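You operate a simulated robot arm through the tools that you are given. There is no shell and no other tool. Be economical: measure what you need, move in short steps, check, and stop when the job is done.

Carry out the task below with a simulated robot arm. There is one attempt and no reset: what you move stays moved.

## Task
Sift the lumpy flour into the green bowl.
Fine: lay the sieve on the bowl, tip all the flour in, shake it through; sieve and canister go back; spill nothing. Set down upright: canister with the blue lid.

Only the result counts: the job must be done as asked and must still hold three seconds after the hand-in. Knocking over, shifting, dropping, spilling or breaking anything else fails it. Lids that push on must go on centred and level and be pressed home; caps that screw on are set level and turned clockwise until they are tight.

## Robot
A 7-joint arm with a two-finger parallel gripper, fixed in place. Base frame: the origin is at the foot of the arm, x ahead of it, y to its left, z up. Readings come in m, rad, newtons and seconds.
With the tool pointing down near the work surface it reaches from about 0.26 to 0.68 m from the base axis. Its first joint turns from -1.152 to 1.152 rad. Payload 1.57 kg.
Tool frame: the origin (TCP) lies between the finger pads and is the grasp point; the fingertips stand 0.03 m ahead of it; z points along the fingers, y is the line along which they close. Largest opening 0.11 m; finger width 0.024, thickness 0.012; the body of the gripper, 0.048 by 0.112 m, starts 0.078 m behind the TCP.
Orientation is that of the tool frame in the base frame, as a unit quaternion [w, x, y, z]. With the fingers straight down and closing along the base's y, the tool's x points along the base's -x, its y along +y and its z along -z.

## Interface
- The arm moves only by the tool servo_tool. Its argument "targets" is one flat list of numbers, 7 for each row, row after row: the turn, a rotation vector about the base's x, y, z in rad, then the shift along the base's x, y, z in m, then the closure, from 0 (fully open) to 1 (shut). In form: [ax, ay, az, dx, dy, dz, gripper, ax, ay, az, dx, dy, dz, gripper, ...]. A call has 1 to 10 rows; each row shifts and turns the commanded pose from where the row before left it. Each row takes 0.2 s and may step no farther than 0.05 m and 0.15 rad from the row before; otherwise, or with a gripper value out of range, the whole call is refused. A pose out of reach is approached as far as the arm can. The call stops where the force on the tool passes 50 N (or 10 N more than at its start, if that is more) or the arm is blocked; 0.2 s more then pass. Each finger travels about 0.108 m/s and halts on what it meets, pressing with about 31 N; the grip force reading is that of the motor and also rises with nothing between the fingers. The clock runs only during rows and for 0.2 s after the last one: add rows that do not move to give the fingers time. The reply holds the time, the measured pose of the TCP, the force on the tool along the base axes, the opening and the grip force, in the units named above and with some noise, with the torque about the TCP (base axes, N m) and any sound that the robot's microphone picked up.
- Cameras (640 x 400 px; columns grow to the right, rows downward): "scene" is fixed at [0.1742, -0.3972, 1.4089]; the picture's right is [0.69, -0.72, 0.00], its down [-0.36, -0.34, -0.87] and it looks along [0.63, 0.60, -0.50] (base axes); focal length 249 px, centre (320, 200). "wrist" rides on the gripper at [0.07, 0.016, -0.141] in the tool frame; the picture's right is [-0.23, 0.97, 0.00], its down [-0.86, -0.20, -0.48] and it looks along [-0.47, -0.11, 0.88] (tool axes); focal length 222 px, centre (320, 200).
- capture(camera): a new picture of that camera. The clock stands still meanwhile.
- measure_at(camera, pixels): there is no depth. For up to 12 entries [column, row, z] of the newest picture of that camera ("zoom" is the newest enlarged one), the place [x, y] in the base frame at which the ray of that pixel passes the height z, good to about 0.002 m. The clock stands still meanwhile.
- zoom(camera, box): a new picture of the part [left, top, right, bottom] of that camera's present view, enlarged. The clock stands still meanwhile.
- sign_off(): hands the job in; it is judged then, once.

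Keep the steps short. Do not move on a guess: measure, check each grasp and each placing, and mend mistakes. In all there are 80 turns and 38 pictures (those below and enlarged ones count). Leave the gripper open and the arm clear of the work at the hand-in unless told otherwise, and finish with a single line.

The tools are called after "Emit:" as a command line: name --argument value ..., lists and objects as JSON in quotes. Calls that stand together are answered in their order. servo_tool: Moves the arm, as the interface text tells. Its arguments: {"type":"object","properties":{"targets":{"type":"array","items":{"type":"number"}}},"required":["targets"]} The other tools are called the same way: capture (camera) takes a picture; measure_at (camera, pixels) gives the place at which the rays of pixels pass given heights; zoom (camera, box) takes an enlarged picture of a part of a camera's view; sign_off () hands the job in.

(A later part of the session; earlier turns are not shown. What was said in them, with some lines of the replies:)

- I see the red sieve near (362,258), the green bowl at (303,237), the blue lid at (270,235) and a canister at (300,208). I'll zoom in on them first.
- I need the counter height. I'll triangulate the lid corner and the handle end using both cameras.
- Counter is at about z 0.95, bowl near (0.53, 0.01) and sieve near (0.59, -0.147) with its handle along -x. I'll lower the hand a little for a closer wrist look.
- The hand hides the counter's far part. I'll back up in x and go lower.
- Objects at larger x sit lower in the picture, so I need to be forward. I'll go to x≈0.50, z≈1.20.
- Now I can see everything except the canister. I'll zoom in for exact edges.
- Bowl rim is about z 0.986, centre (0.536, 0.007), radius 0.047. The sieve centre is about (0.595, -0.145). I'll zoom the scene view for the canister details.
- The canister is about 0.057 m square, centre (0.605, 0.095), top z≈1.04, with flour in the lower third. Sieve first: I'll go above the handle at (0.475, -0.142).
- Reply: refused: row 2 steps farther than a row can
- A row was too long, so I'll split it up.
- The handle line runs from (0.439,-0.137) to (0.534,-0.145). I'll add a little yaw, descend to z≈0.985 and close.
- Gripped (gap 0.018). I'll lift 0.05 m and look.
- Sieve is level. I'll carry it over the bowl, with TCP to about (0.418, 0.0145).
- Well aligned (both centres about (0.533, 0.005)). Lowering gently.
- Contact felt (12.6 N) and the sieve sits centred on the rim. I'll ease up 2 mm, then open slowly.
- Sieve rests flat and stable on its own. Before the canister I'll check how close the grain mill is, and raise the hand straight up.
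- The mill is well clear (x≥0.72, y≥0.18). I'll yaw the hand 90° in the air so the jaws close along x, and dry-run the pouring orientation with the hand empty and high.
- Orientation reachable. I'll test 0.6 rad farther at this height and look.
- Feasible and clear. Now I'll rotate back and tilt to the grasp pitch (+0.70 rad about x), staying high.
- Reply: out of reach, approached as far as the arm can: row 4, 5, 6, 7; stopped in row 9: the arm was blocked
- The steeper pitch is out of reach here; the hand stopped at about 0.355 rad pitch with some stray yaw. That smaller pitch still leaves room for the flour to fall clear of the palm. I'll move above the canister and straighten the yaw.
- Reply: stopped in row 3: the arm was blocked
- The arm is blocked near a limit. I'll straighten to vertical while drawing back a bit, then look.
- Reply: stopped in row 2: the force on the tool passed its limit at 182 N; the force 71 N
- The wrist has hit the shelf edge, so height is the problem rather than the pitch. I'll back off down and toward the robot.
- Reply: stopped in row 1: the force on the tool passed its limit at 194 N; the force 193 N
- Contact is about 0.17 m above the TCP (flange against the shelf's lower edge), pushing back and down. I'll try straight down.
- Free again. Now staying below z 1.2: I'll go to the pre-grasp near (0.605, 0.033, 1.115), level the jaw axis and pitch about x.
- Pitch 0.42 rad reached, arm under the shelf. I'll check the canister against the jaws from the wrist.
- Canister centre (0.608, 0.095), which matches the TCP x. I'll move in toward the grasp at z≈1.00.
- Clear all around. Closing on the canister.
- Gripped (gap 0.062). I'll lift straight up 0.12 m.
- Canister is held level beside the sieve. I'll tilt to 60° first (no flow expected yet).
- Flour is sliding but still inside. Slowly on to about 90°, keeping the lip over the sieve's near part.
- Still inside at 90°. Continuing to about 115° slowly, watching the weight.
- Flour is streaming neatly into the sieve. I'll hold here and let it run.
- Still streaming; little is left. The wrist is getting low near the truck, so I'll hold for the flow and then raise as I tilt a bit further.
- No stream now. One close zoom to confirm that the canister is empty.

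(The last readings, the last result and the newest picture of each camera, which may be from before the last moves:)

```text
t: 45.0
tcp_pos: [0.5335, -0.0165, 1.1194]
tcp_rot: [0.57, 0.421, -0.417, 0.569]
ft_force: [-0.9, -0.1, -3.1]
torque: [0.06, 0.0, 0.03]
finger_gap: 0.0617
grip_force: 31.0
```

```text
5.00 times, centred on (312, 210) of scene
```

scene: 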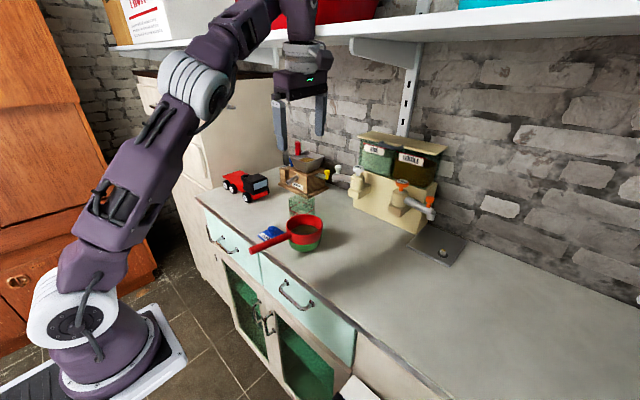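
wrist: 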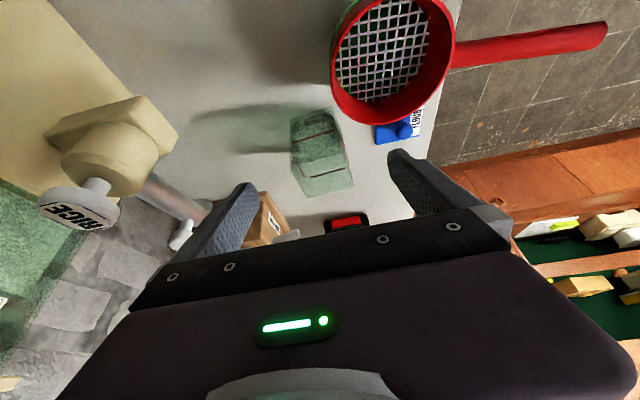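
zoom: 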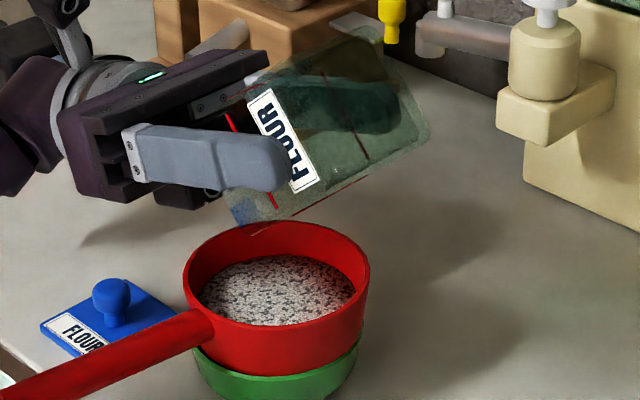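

It looks empty. A bit more tilt and a hold to be sure nothing is left, then start back upright.

Emit:
servo_tool --targets '[-0.1, 0, 0, 0, 0.006, 0.01, 1, -0.05, 0, 0, 0, 0.003, 0.005, 1, 0.03, 0, 0, 0, 0, 0, 1, -0.03, 0, 0, 0, 0, 0, 1, 0, 0, 0, 0, 0, 0, 1, 0, 0, 0, 0, 0, 0, 1, 0, 0, 0, 0, 0, 0, 1]'

Emit:
servo_tool --targets '[0.15, 0, 0, 0, -0.006, -0.005, 1, 0.15, 0, 0, 0, -0.006, 0, 1, 0.15, 0, 0, 0, -0.006, 0, 1, 0.15, 0, 0, 0, -0.006, 0, 1, 0.15, 0, 0, 0, -0.006, 0, 1, 0.15, 0, 0, 0, -0.006, 0, 1, 0.15, 0, 0, 0, -0.006, 0, 1, 0.15, 0, 0, 0, -0.006, 0, 1, 0.15, 0, 0, 0, 0, 0, 1, 0.15, 0, 0, 0, 0, 0, 1]'

```text
t: 46.6
tcp_pos: [0.5346, -0.0068, 1.1346]
tcp_rot: [0.599, 0.378, -0.373, 0.599]
ft_force: [-1.3, -0.6, -3.6]
torque: [0.05, 0.01, 0.05]
finger_gap: 0.0622
grip_force: 30.9
```

```text
t: 48.8
tcp_pos: [0.533, -0.0548, 1.1284]
tcp_rot: [0.18, 0.686, -0.681, 0.184]
ft_force: [-0.3, 0.4, -3.2]
torque: [0.05, -0.01, 0.0]
finger_gap: 0.062
grip_force: 31.1
```

Continuing upright (0.94 rad left), then back to above its place.

Emit:
servo_tool --targets '[0.15, 0, 0, 0, 0, 0, 1, 0.15, 0, 0, 0, 0, 0, 1, 0.15, 0, 0, 0, 0, 0, 1, 0.15, 0, 0, 0, 0, 0, 1, 0.15, 0, 0, 0, 0, 0, 1, 0.15, 0, 0, 0, 0, 0, 1, 0.04, 0, 0, 0, 0, 0, 1, 0, 0, 0, 0, 0, 0, 1]'

Emit:
servo_tool --targets '[0, 0, 0, 0.0186, 0.037, 0, 1, 0, 0, 0, 0.0186, 0.037, 0, 1, 0, 0, 0, 0.0186, 0.037, 0, 1, 0, 0, 0, 0.0187, 0.038, 0, 1, 0, 0, 0, 0, 0, 0, 1, 0, 0, 0, 0, 0, 0, 1]'

Emit:
servo_tool --targets '[0, 0, 0, 0, 0, -0.04, 1, 0, 0, 0, 0, 0, -0.04, 1, 0, 0, 0, 0, 0, -0.03, 1, 0, 0, 0, 0, 0, -0.01, 1, 0, 0, 0, 0, 0, 0, 1]'

```text
t: 50.6
tcp_pos: [0.5337, -0.0543, 1.1299]
tcp_rot: [-0.149, 0.693, -0.69, -0.145]
ft_force: [0.9, -0.6, -3.4]
torque: [-0.02, -0.02, 0.0]
finger_gap: 0.0621
grip_force: 31.4
```

```text
t: 52.0
tcp_pos: [0.6074, 0.096, 1.1288]
tcp_rot: [-0.149, 0.692, -0.691, -0.144]
ft_force: [0.4, 0.6, -3.8]
torque: [0.02, -0.02, 0.0]
finger_gap: 0.0619
grip_force: 30.8
```

```text
t: 53.2
tcp_pos: [0.6086, 0.0945, 1.0106]
tcp_rot: [-0.149, 0.692, -0.691, -0.145]
ft_force: [0.1, -0.1, -2.8]
torque: [-0.01, 0.0, -0.04]
finger_gap: 0.0617
grip_force: 30.9
```

Emit:
servo_tool --targets '[0, 0, 0, 0, 0, -0.006, 1, 0, 0, 0, 0, 0, -0.0025, 1, 0, 0, 0, 0, 0, 0, 1]'

```text
t: 54.0
tcp_pos: [0.6083, 0.0937, 1.0019]
tcp_rot: [-0.15, 0.693, -0.691, -0.144]
ft_force: [-3.0, -2.1, 25.1]
torque: [0.0, 1.02, 0.06]
finger_gap: 0.0609
grip_force: 30.7
```

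Canister is on the counter (25 N). I'll ease 1 mm up and open.

Emit:
servo_tool --targets '[0, 0, 0, 0, 0, 0.0015, 1, 0, 0, 0, 0, 0, 0, 0.4, 0, 0, 0, 0, 0, 0, 0.3, 0, 0, 0, 0, 0, 0, 0.15, 0, 0, 0, 0, 0, 0, 0, 0, 0, 0, 0, 0, 0, 0]'

Emit:
zoom --camera "scene" --box '[250, 160, 362, 250]'

```text
t: 55.4
tcp_pos: [0.6086, 0.0951, 1.0036]
tcp_rot: [-0.149, 0.693, -0.691, -0.145]
ft_force: [0.6, -0.2, 1.1]
torque: [0.02, -0.01, -0.02]
finger_gap: 0.11
grip_force: 0.1
```

```text
4.44 times, centred on (306, 205) of scene
```

zoom: 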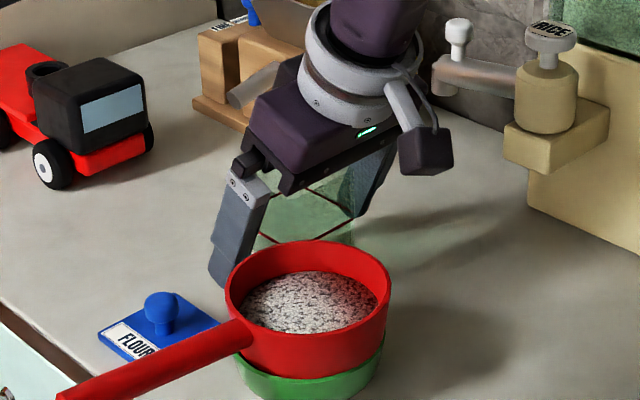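

Canister stands in its place, the sieve is full and nothing is spilled. I'll retreat along the approach line, then straighten and yaw back.

Emit:
servo_tool --targets '[0, 0, 0, 0, -0.019, 0.036, 0, 0, 0, 0, 0, -0.021, 0.036, 0, 0, 0, 0, 0, -0.021, 0.04, 0, -0.14, 0, 0, -0.01, 0, 0.02, 0, -0.14, 0, 0, -0.02, 0, 0, 0, -0.14, 0, 0, -0.02, 0, 0, 0, 0, 0, -0.15, -0.015, 0, 0, 0, 0, 0, -0.15, -0.015, 0, 0, 0, 0, 0, -0.15, -0.015, 0, 0, 0]'

Emit:
servo_tool --targets '[0, 0, -0.15, -0.012, -0.002, 0, 0, 0, 0, -0.15, -0.012, -0.002, 0, 0, 0, 0, -0.15, -0.012, -0.002, 0, 0, 0, 0, -0.15, -0.012, -0.002, 0, 0, 0, 0, -0.15, -0.012, -0.002, 0, 0, 0, 0, -0.15, -0.012, -0.002, 0, 0, 0, 0, -0.15, -0.012, -0.002, 0, 0, 0, 0, -0.15, -0.01, -0.002, 0, 0, 0, 0, 0, 0, 0, 0, 0]'

```text
t: 57.4
tcp_pos: [0.5133, 0.0331, 1.134]
tcp_rot: [0.0, -0.533, 0.846, -0.002]
ft_force: [0.2, 1.1, -0.8]
torque: [0.02, 0.01, 0.03]
finger_gap: 0.1098
grip_force: 0.0
```

```text
t: 59.4
tcp_pos: [0.4185, 0.0167, 1.1337]
tcp_rot: [-0.001, 0.038, 0.999, -0.003]
ft_force: [-0.2, 0.5, 0.3]
torque: [0.02, 0.01, -0.01]
finger_gap: 0.1098
grip_force: 0.0
```

Right above the handle again. I'll descend to z≈1.026 and close gently.

Emit:
servo_tool --targets '[0, 0, 0, 0, -0.0015, -0.04, 0, 0, 0, 0, 0, 0, -0.04, 0.2, 0, 0, 0, 0, 0, -0.02, 0.4, 0, 0, 0, 0, 0, -0.0075, 0.5, 0, 0, 0, 0, 0, 0, 0.65, 0, 0, 0, 0, 0, 0, 0.8, 0, 0, 0, 0, 0, 0, 1, 0, 0, 0, 0, 0, 0, 1]'

```text
t: 61.2
tcp_pos: [0.4191, 0.0164, 1.0263]
tcp_rot: [-0.001, 0.038, 0.999, -0.002]
ft_force: [0.1, -0.8, 0.1]
torque: [0.02, 0.19, 0.02]
finger_gap: 0.0182
grip_force: 31.1
```

Handle held. I'll lift 3 mm so the bowl isn't dragged, then shake gently ±4 mm.

Emit:
servo_tool --targets '[0, 0, 0, 0, 0, 0.003, 1, 0, 0, 0, 0, 0.004, 0, 1, 0, 0, 0, 0, -0.008, 0, 1, 0, 0, 0, 0, 0.008, 0, 1, 0, 0, 0, 0, -0.008, 0, 1, 0, 0, 0, 0, 0.008, 0, 1, 0, 0, 0, 0, -0.008, 0, 1, 0, 0, 0, 0, 0.008, 0, 1, 0, 0, 0, 0, -0.008, 0, 1, 0, 0, 0, 0, 0.004, 0, 1]'

Emit:
zoom --camera "scene" --box '[260, 190, 356, 260]'

```text
t: 63.4
tcp_pos: [0.4201, 0.0151, 1.0307]
tcp_rot: [0.0, 0.038, 0.999, -0.003]
ft_force: [0.1, 0.0, -0.9]
torque: [0.0, 0.14, 0.0]
finger_gap: 0.0183
grip_force: 30.6
```

```text
5.71 times, centred on (308, 225) of scene
```

zoom: 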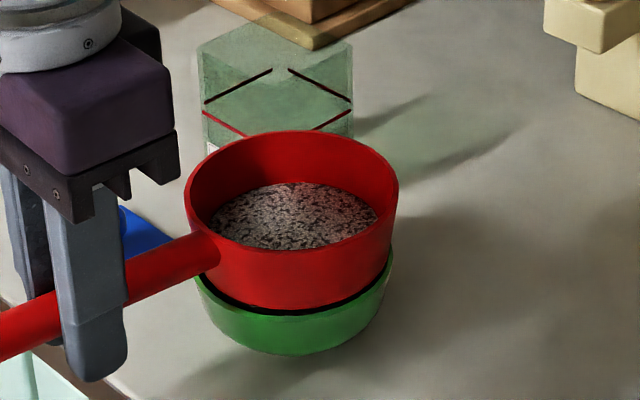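

Level is dropping and no spill. More shaking.

Emit:
servo_tool --targets '[0, 0, 0, 0, 0.004, -0.0015, 1, 0, 0, 0, 0, -0.008, 0, 1, 0, 0, 0, 0, 0.008, 0, 1, 0, 0, 0, 0, -0.008, 0, 1, 0, 0, 0, 0, 0.008, 0, 1, 0, 0, 0, 0, -0.008, 0, 1, 0, 0, 0, 0, 0.008, 0, 1, 0, 0, 0, 0, -0.008, 0, 1, 0, 0, 0, 0, 0.008, 0, 1, 0, 0, 0, 0, -0.004, 0, 1]'

Emit:
servo_tool --targets '[0, 0, 0, 0.004, 0, 0, 1, 0, 0, 0, -0.008, 0, 0, 1, 0, 0, 0, 0.008, 0, 0, 1, 0, 0, 0, -0.008, 0, 0, 1, 0, 0, 0, 0.008, 0, 0, 1, 0, 0, 0, -0.008, 0, 0, 1, 0, 0, 0, 0.008, 0, 0, 1, 0, 0, 0, -0.008, 0, 0, 1, 0, 0, 0, 0.008, 0, 0, 1, 0, 0, 0, -0.004, 0, 0, 1]'

Emit:
servo_tool --targets '[0, 0, 0, 0, 0.004, 0, 1, 0, 0, 0, 0, -0.008, 0, 1, 0, 0, 0, 0, 0.008, 0, 1, 0, 0, 0, 0, -0.008, 0, 1, 0, 0, 0, 0, 0.008, 0, 1, 0, 0, 0, 0, -0.008, 0, 1, 0, 0, 0, 0, 0.008, 0, 1, 0, 0, 0, 0, -0.008, 0, 1, 0, 0, 0, 0, 0.008, 0, 1, 0, 0, 0, 0, -0.004, 0, 1]'

Emit:
zoom --camera "scene" --box '[260, 190, 356, 260]'

```text
t: 65.6
tcp_pos: [0.4207, 0.0156, 1.0289]
tcp_rot: [-0.001, 0.037, 0.999, -0.003]
ft_force: [-0.3, -0.2, -0.9]
torque: [0.01, 0.17, 0.03]
finger_gap: 0.018
grip_force: 30.7
```

```text
t: 67.8
tcp_pos: [0.4201, 0.0157, 1.0276]
tcp_rot: [0.0, 0.037, 0.999, -0.002]
ft_force: [0.2, 0.8, -1.5]
torque: [0.0, 0.13, -0.01]
finger_gap: 0.018
grip_force: 31.2
```

```text
t: 70.0
tcp_pos: [0.4209, 0.0157, 1.0297]
tcp_rot: [-0.001, 0.037, 0.999, -0.002]
ft_force: [0.2, -0.2, -2.1]
torque: [0.03, 0.16, 0.02]
finger_gap: 0.0181
grip_force: 31.0
```

```text
5.71 times, centred on (308, 225) of scene
```

zoom: 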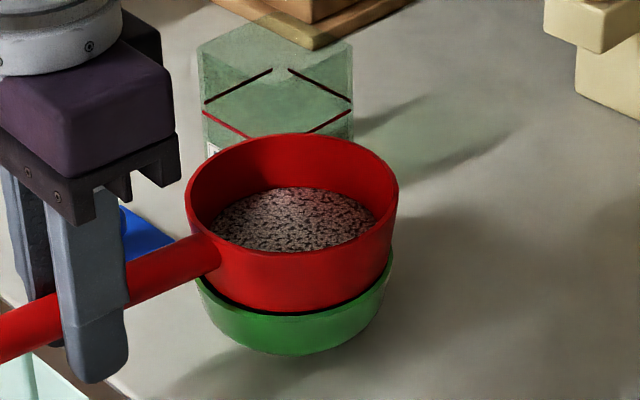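

The level is lower but slow. I'll shake more vigorously, ±6 mm sideways and in x, still over the bowl.

Emit:
servo_tool --targets '[0, 0, 0, 0, 0.006, 0, 1, 0, 0, 0, 0, -0.012, 0, 1, 0, 0, 0, 0, 0.012, 0, 1, 0, 0, 0, 0, -0.012, 0, 1, 0, 0, 0, 0, 0.012, 0, 1, 0, 0, 0, 0, -0.012, 0, 1, 0, 0, 0, 0, 0.012, 0, 1, 0, 0, 0, 0, -0.012, 0, 1, 0, 0, 0, 0, 0.012, 0, 1, 0, 0, 0, 0, -0.006, 0, 1]'

Emit:
servo_tool --targets '[0, 0, 0, 0, 0.006, 0, 1, 0, 0, 0, 0, -0.012, 0, 1, 0, 0, 0, 0, 0.012, 0, 1, 0, 0, 0, 0, -0.012, 0, 1, 0, 0, 0, 0, 0.012, 0, 1, 0, 0, 0, 0, -0.012, 0, 1, 0, 0, 0, 0, 0.012, 0, 1, 0, 0, 0, 0, -0.012, 0, 1, 0, 0, 0, 0, 0.012, 0, 1, 0, 0, 0, 0, -0.006, 0, 1]'

Emit:
servo_tool --targets '[0, 0, 0, 0.006, 0, 0, 1, 0, 0, 0, -0.012, 0, 0, 1, 0, 0, 0, 0.012, 0, 0, 1, 0, 0, 0, -0.012, 0, 0, 1, 0, 0, 0, 0.012, 0, 0, 1, 0, 0, 0, -0.012, 0, 0, 1, 0, 0, 0, 0.012, 0, 0, 1, 0, 0, 0, -0.012, 0, 0, 1, 0, 0, 0, 0.012, 0, 0, 1, 0, 0, 0, -0.006, 0, 0, 1]'

Emit:
zoom --camera "scene" --box '[260, 190, 356, 260]'

```text
t: 72.2
tcp_pos: [0.4196, 0.017, 1.0284]
tcp_rot: [-0.001, 0.038, 0.999, -0.003]
ft_force: [0.3, 0.0, -1.3]
torque: [-0.02, 0.16, -0.02]
finger_gap: 0.0181
grip_force: 31.1
```

```text
t: 74.4
tcp_pos: [0.4202, 0.0147, 1.029]
tcp_rot: [0.0, 0.038, 0.999, -0.003]
ft_force: [0.0, -0.1, -2.0]
torque: [0.01, 0.18, 0.0]
finger_gap: 0.0182
grip_force: 31.4
```

```text
t: 76.6
tcp_pos: [0.4199, 0.0148, 1.0294]
tcp_rot: [-0.001, 0.037, 0.999, -0.002]
ft_force: [0.1, -0.7, -1.7]
torque: [0.01, 0.15, 0.0]
finger_gap: 0.0179
grip_force: 31.0
```

```text
5.71 times, centred on (308, 225) of scene
```

zoom: 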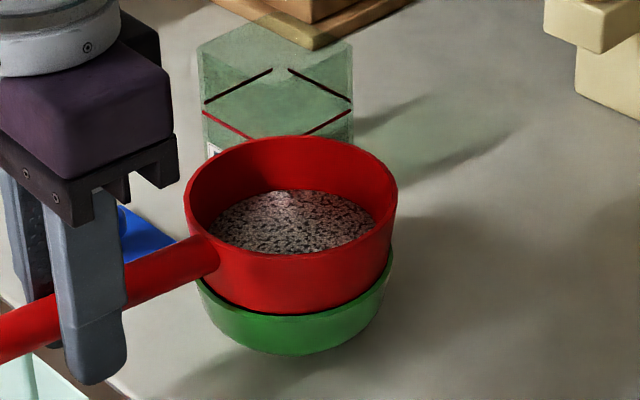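

Relative to the rim, the remaining layer has stopped changing, and the handle torque is back to the empty-sieve value (about 0.155 N m), so what's left should be lumps. I'll do one more jolting round up and down plus sideways, then lift slightly and inspect the bowl.

Emit:
servo_tool --targets '[0, 0, 0, 0, 0.005, 0.008, 1, 0, 0, 0, 0, -0.01, -0.006, 1, 0, 0, 0, 0, 0.01, 0.006, 1, 0, 0, 0, 0, -0.01, -0.006, 1, 0, 0, 0, 0, 0.01, 0.006, 1, 0, 0, 0, 0, -0.01, -0.006, 1, 0, 0, 0, 0, 0.01, 0.006, 1, 0, 0, 0, 0, -0.005, -0.006, 1, 0, 0, 0, 0, 0, 0, 1]'

Emit:
servo_tool --targets '[0, 0, 0, 0.005, 0.005, 0, 1, 0, 0, 0, -0.01, -0.01, 0, 1, 0, 0, 0, 0.01, 0.01, 0, 1, 0, 0, 0, -0.01, -0.01, 0, 1, 0, 0, 0, 0.01, 0.01, 0, 1, 0, 0, 0, -0.01, -0.01, 0, 1, 0, 0, 0, 0.005, 0.005, 0, 1, 0, 0, 0, 0, 0, 0, 1]'

Emit:
servo_tool --targets '[0, 0, 0, 0, 0, 0.02, 1, 0, 0, 0, 0, 0, 0.01, 1, 0, 0, 0, 0, 0, 0, 1, 0, 0, 0, 0, 0, 0, 1]'

Emit:
zoom --camera "scene" --box '[260, 190, 356, 260]'

```text
t: 78.6
tcp_pos: [0.42, 0.0154, 1.0304]
tcp_rot: [-0.001, 0.037, 0.999, -0.003]
ft_force: [0.6, 0.8, -1.7]
torque: [0.0, 0.12, 0.01]
finger_gap: 0.018
grip_force: 30.6
```

```text
t: 80.4
tcp_pos: [0.4199, 0.0158, 1.0302]
tcp_rot: [-0.001, 0.037, 0.999, -0.003]
ft_force: [-0.2, 0.0, -2.1]
torque: [0.01, 0.18, -0.01]
finger_gap: 0.0182
grip_force: 30.7
```

```text
t: 81.4
tcp_pos: [0.4205, 0.0177, 1.0588]
tcp_rot: [-0.001, 0.037, 0.999, -0.003]
ft_force: [-0.6, 0.6, -1.7]
torque: [0.01, 0.16, 0.03]
finger_gap: 0.0183
grip_force: 31.0
```

```text
5.71 times, centred on (308, 225) of scene
```

zoom: 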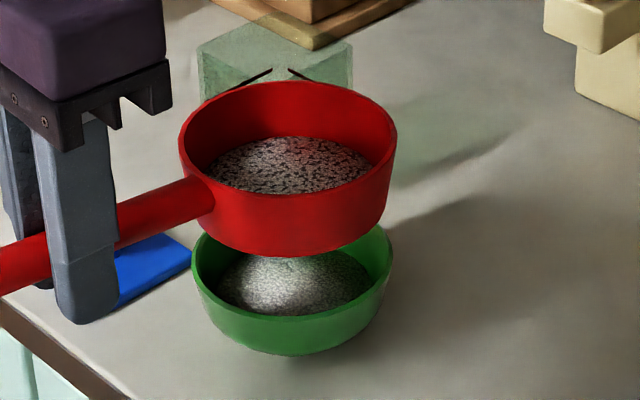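

The bowl holds a neat heap of fine flour, with only lumps left in the sieve. Now I'll carry the sieve level back to its place.

Emit:
servo_tool --targets '[0, 0, 0, 0.0095, -0.026, 0, 1, 0, 0, 0, 0.0096, -0.0261, 0, 1, 0, 0, 0, 0.0096, -0.0261, 0, 1, 0, 0, 0, 0.0096, -0.0261, 0, 1, 0, 0, 0, 0.0096, -0.0261, 0, 1, 0, 0, 0, 0.0096, -0.0261, 0, 1, 0, 0, 0, 0, 0, 0, 1, 0, 0, 0, 0, 0, 0, 1]'

Emit:
servo_tool --targets '[0, 0, 0, 0, 0, -0.025, 1, 0, 0, 0, 0, 0, -0.025, 1, 0, 0, 0, 0, 0, -0.014, 1, 0, 0, 0, 0, 0, 0, 1, 0, 0, 0, 0, 0, 0, 1]'

```text
t: 83.2
tcp_pos: [0.4771, -0.141, 1.0591]
tcp_rot: [-0.001, 0.038, 0.999, -0.003]
ft_force: [0.0, 0.0, -1.5]
torque: [0.0, 0.13, -0.01]
finger_gap: 0.0183
grip_force: 30.8
```

```text
t: 84.4
tcp_pos: [0.4781, -0.1414, 0.996]
tcp_rot: [-0.001, 0.038, 0.999, -0.002]
ft_force: [0.2, -1.0, -2.1]
torque: [0.03, 0.15, 0.02]
finger_gap: 0.0181
grip_force: 31.2
```

Now the last few millimetres until contact.

Emit:
servo_tool --targets '[0, 0, 0, 0, 0, -0.006, 1, 0, 0, 0, 0, 0, -0.002, 1, 0, 0, 0, 0, 0, 0, 1]'

```text
t: 85.2
tcp_pos: [0.4786, -0.1411, 0.9874]
tcp_rot: [-0.001, 0.037, 0.999, -0.002]
ft_force: [-0.1, -0.2, -2.5]
torque: [-0.01, 0.13, -0.04]
finger_gap: 0.0181
grip_force: 30.8
```

Emit:
servo_tool --targets '[0, 0, 0, 0, 0, -0.001, 1, 0, 0, 0, 0, 0, -0.001, 1, 0, 0, 0, 0, 0, 0, 1]'

```text
t: 86.0
tcp_pos: [0.4777, -0.1399, 0.9872]
tcp_rot: [-0.001, 0.038, 0.999, -0.003]
ft_force: [-0.8, 0.7, 1.9]
torque: [-0.02, -0.33, 0.01]
finger_gap: 0.0181
grip_force: 31.3
```

Contact is made (torque and force reversed). I'll open slowly and then rise straight up.

Emit:
servo_tool --targets '[0, 0, 0, 0, 0, 0, 0.85, 0, 0, 0, 0, 0, 0, 0.7, 0, 0, 0, 0, 0, 0, 0.5, 0, 0, 0, 0, 0, 0, 0.3, 0, 0, 0, 0, 0, 0.03, 0.3, 0, 0, 0, 0, 0, 0.04, 0.1, 0, 0, 0, 0, 0, 0.04, 0, 0, 0, 0, -0.03, 0, 0.03, 0, 0, 0, 0, -0.04, 0, 0.02, 0, 0, 0, 0, -0.03, 0, 0, 0]'

Emit:
capture --camera "scene"

```text
t: 88.2
tcp_pos: [0.3785, -0.1409, 1.1459]
tcp_rot: [-0.001, 0.037, 0.999, -0.002]
ft_force: [-0.7, 0.1, -0.1]
torque: [0.0, -0.02, 0.03]
finger_gap: 0.1098
grip_force: 0.2
```

```text
0 pictures are left
```

scene: 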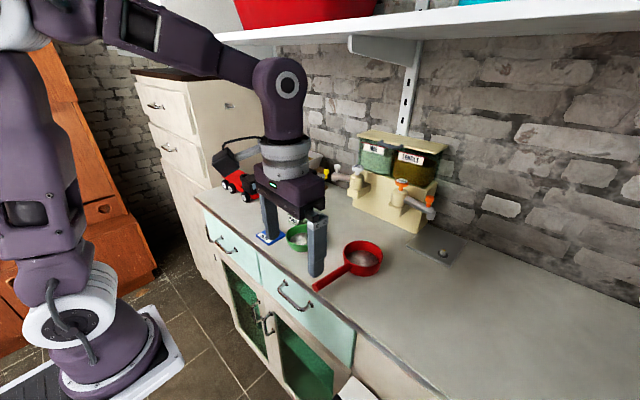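

The sieve is back at its start place (ring at (363,257), handle end at (315,288)). The bowl, lid, canister and truck are in place, and the arm is clear with the gripper open. Handing in.

Emit:
sign_off

```text
The job is handed in.
```

The flour is sifted into the green bowl with no spill seen and only lumps left in the sieve; sieve and canister are back in place upright, the blue lid was left beside the canister, and the wrist hit the shelf edge once (up to 194 N) with no movement seen there.
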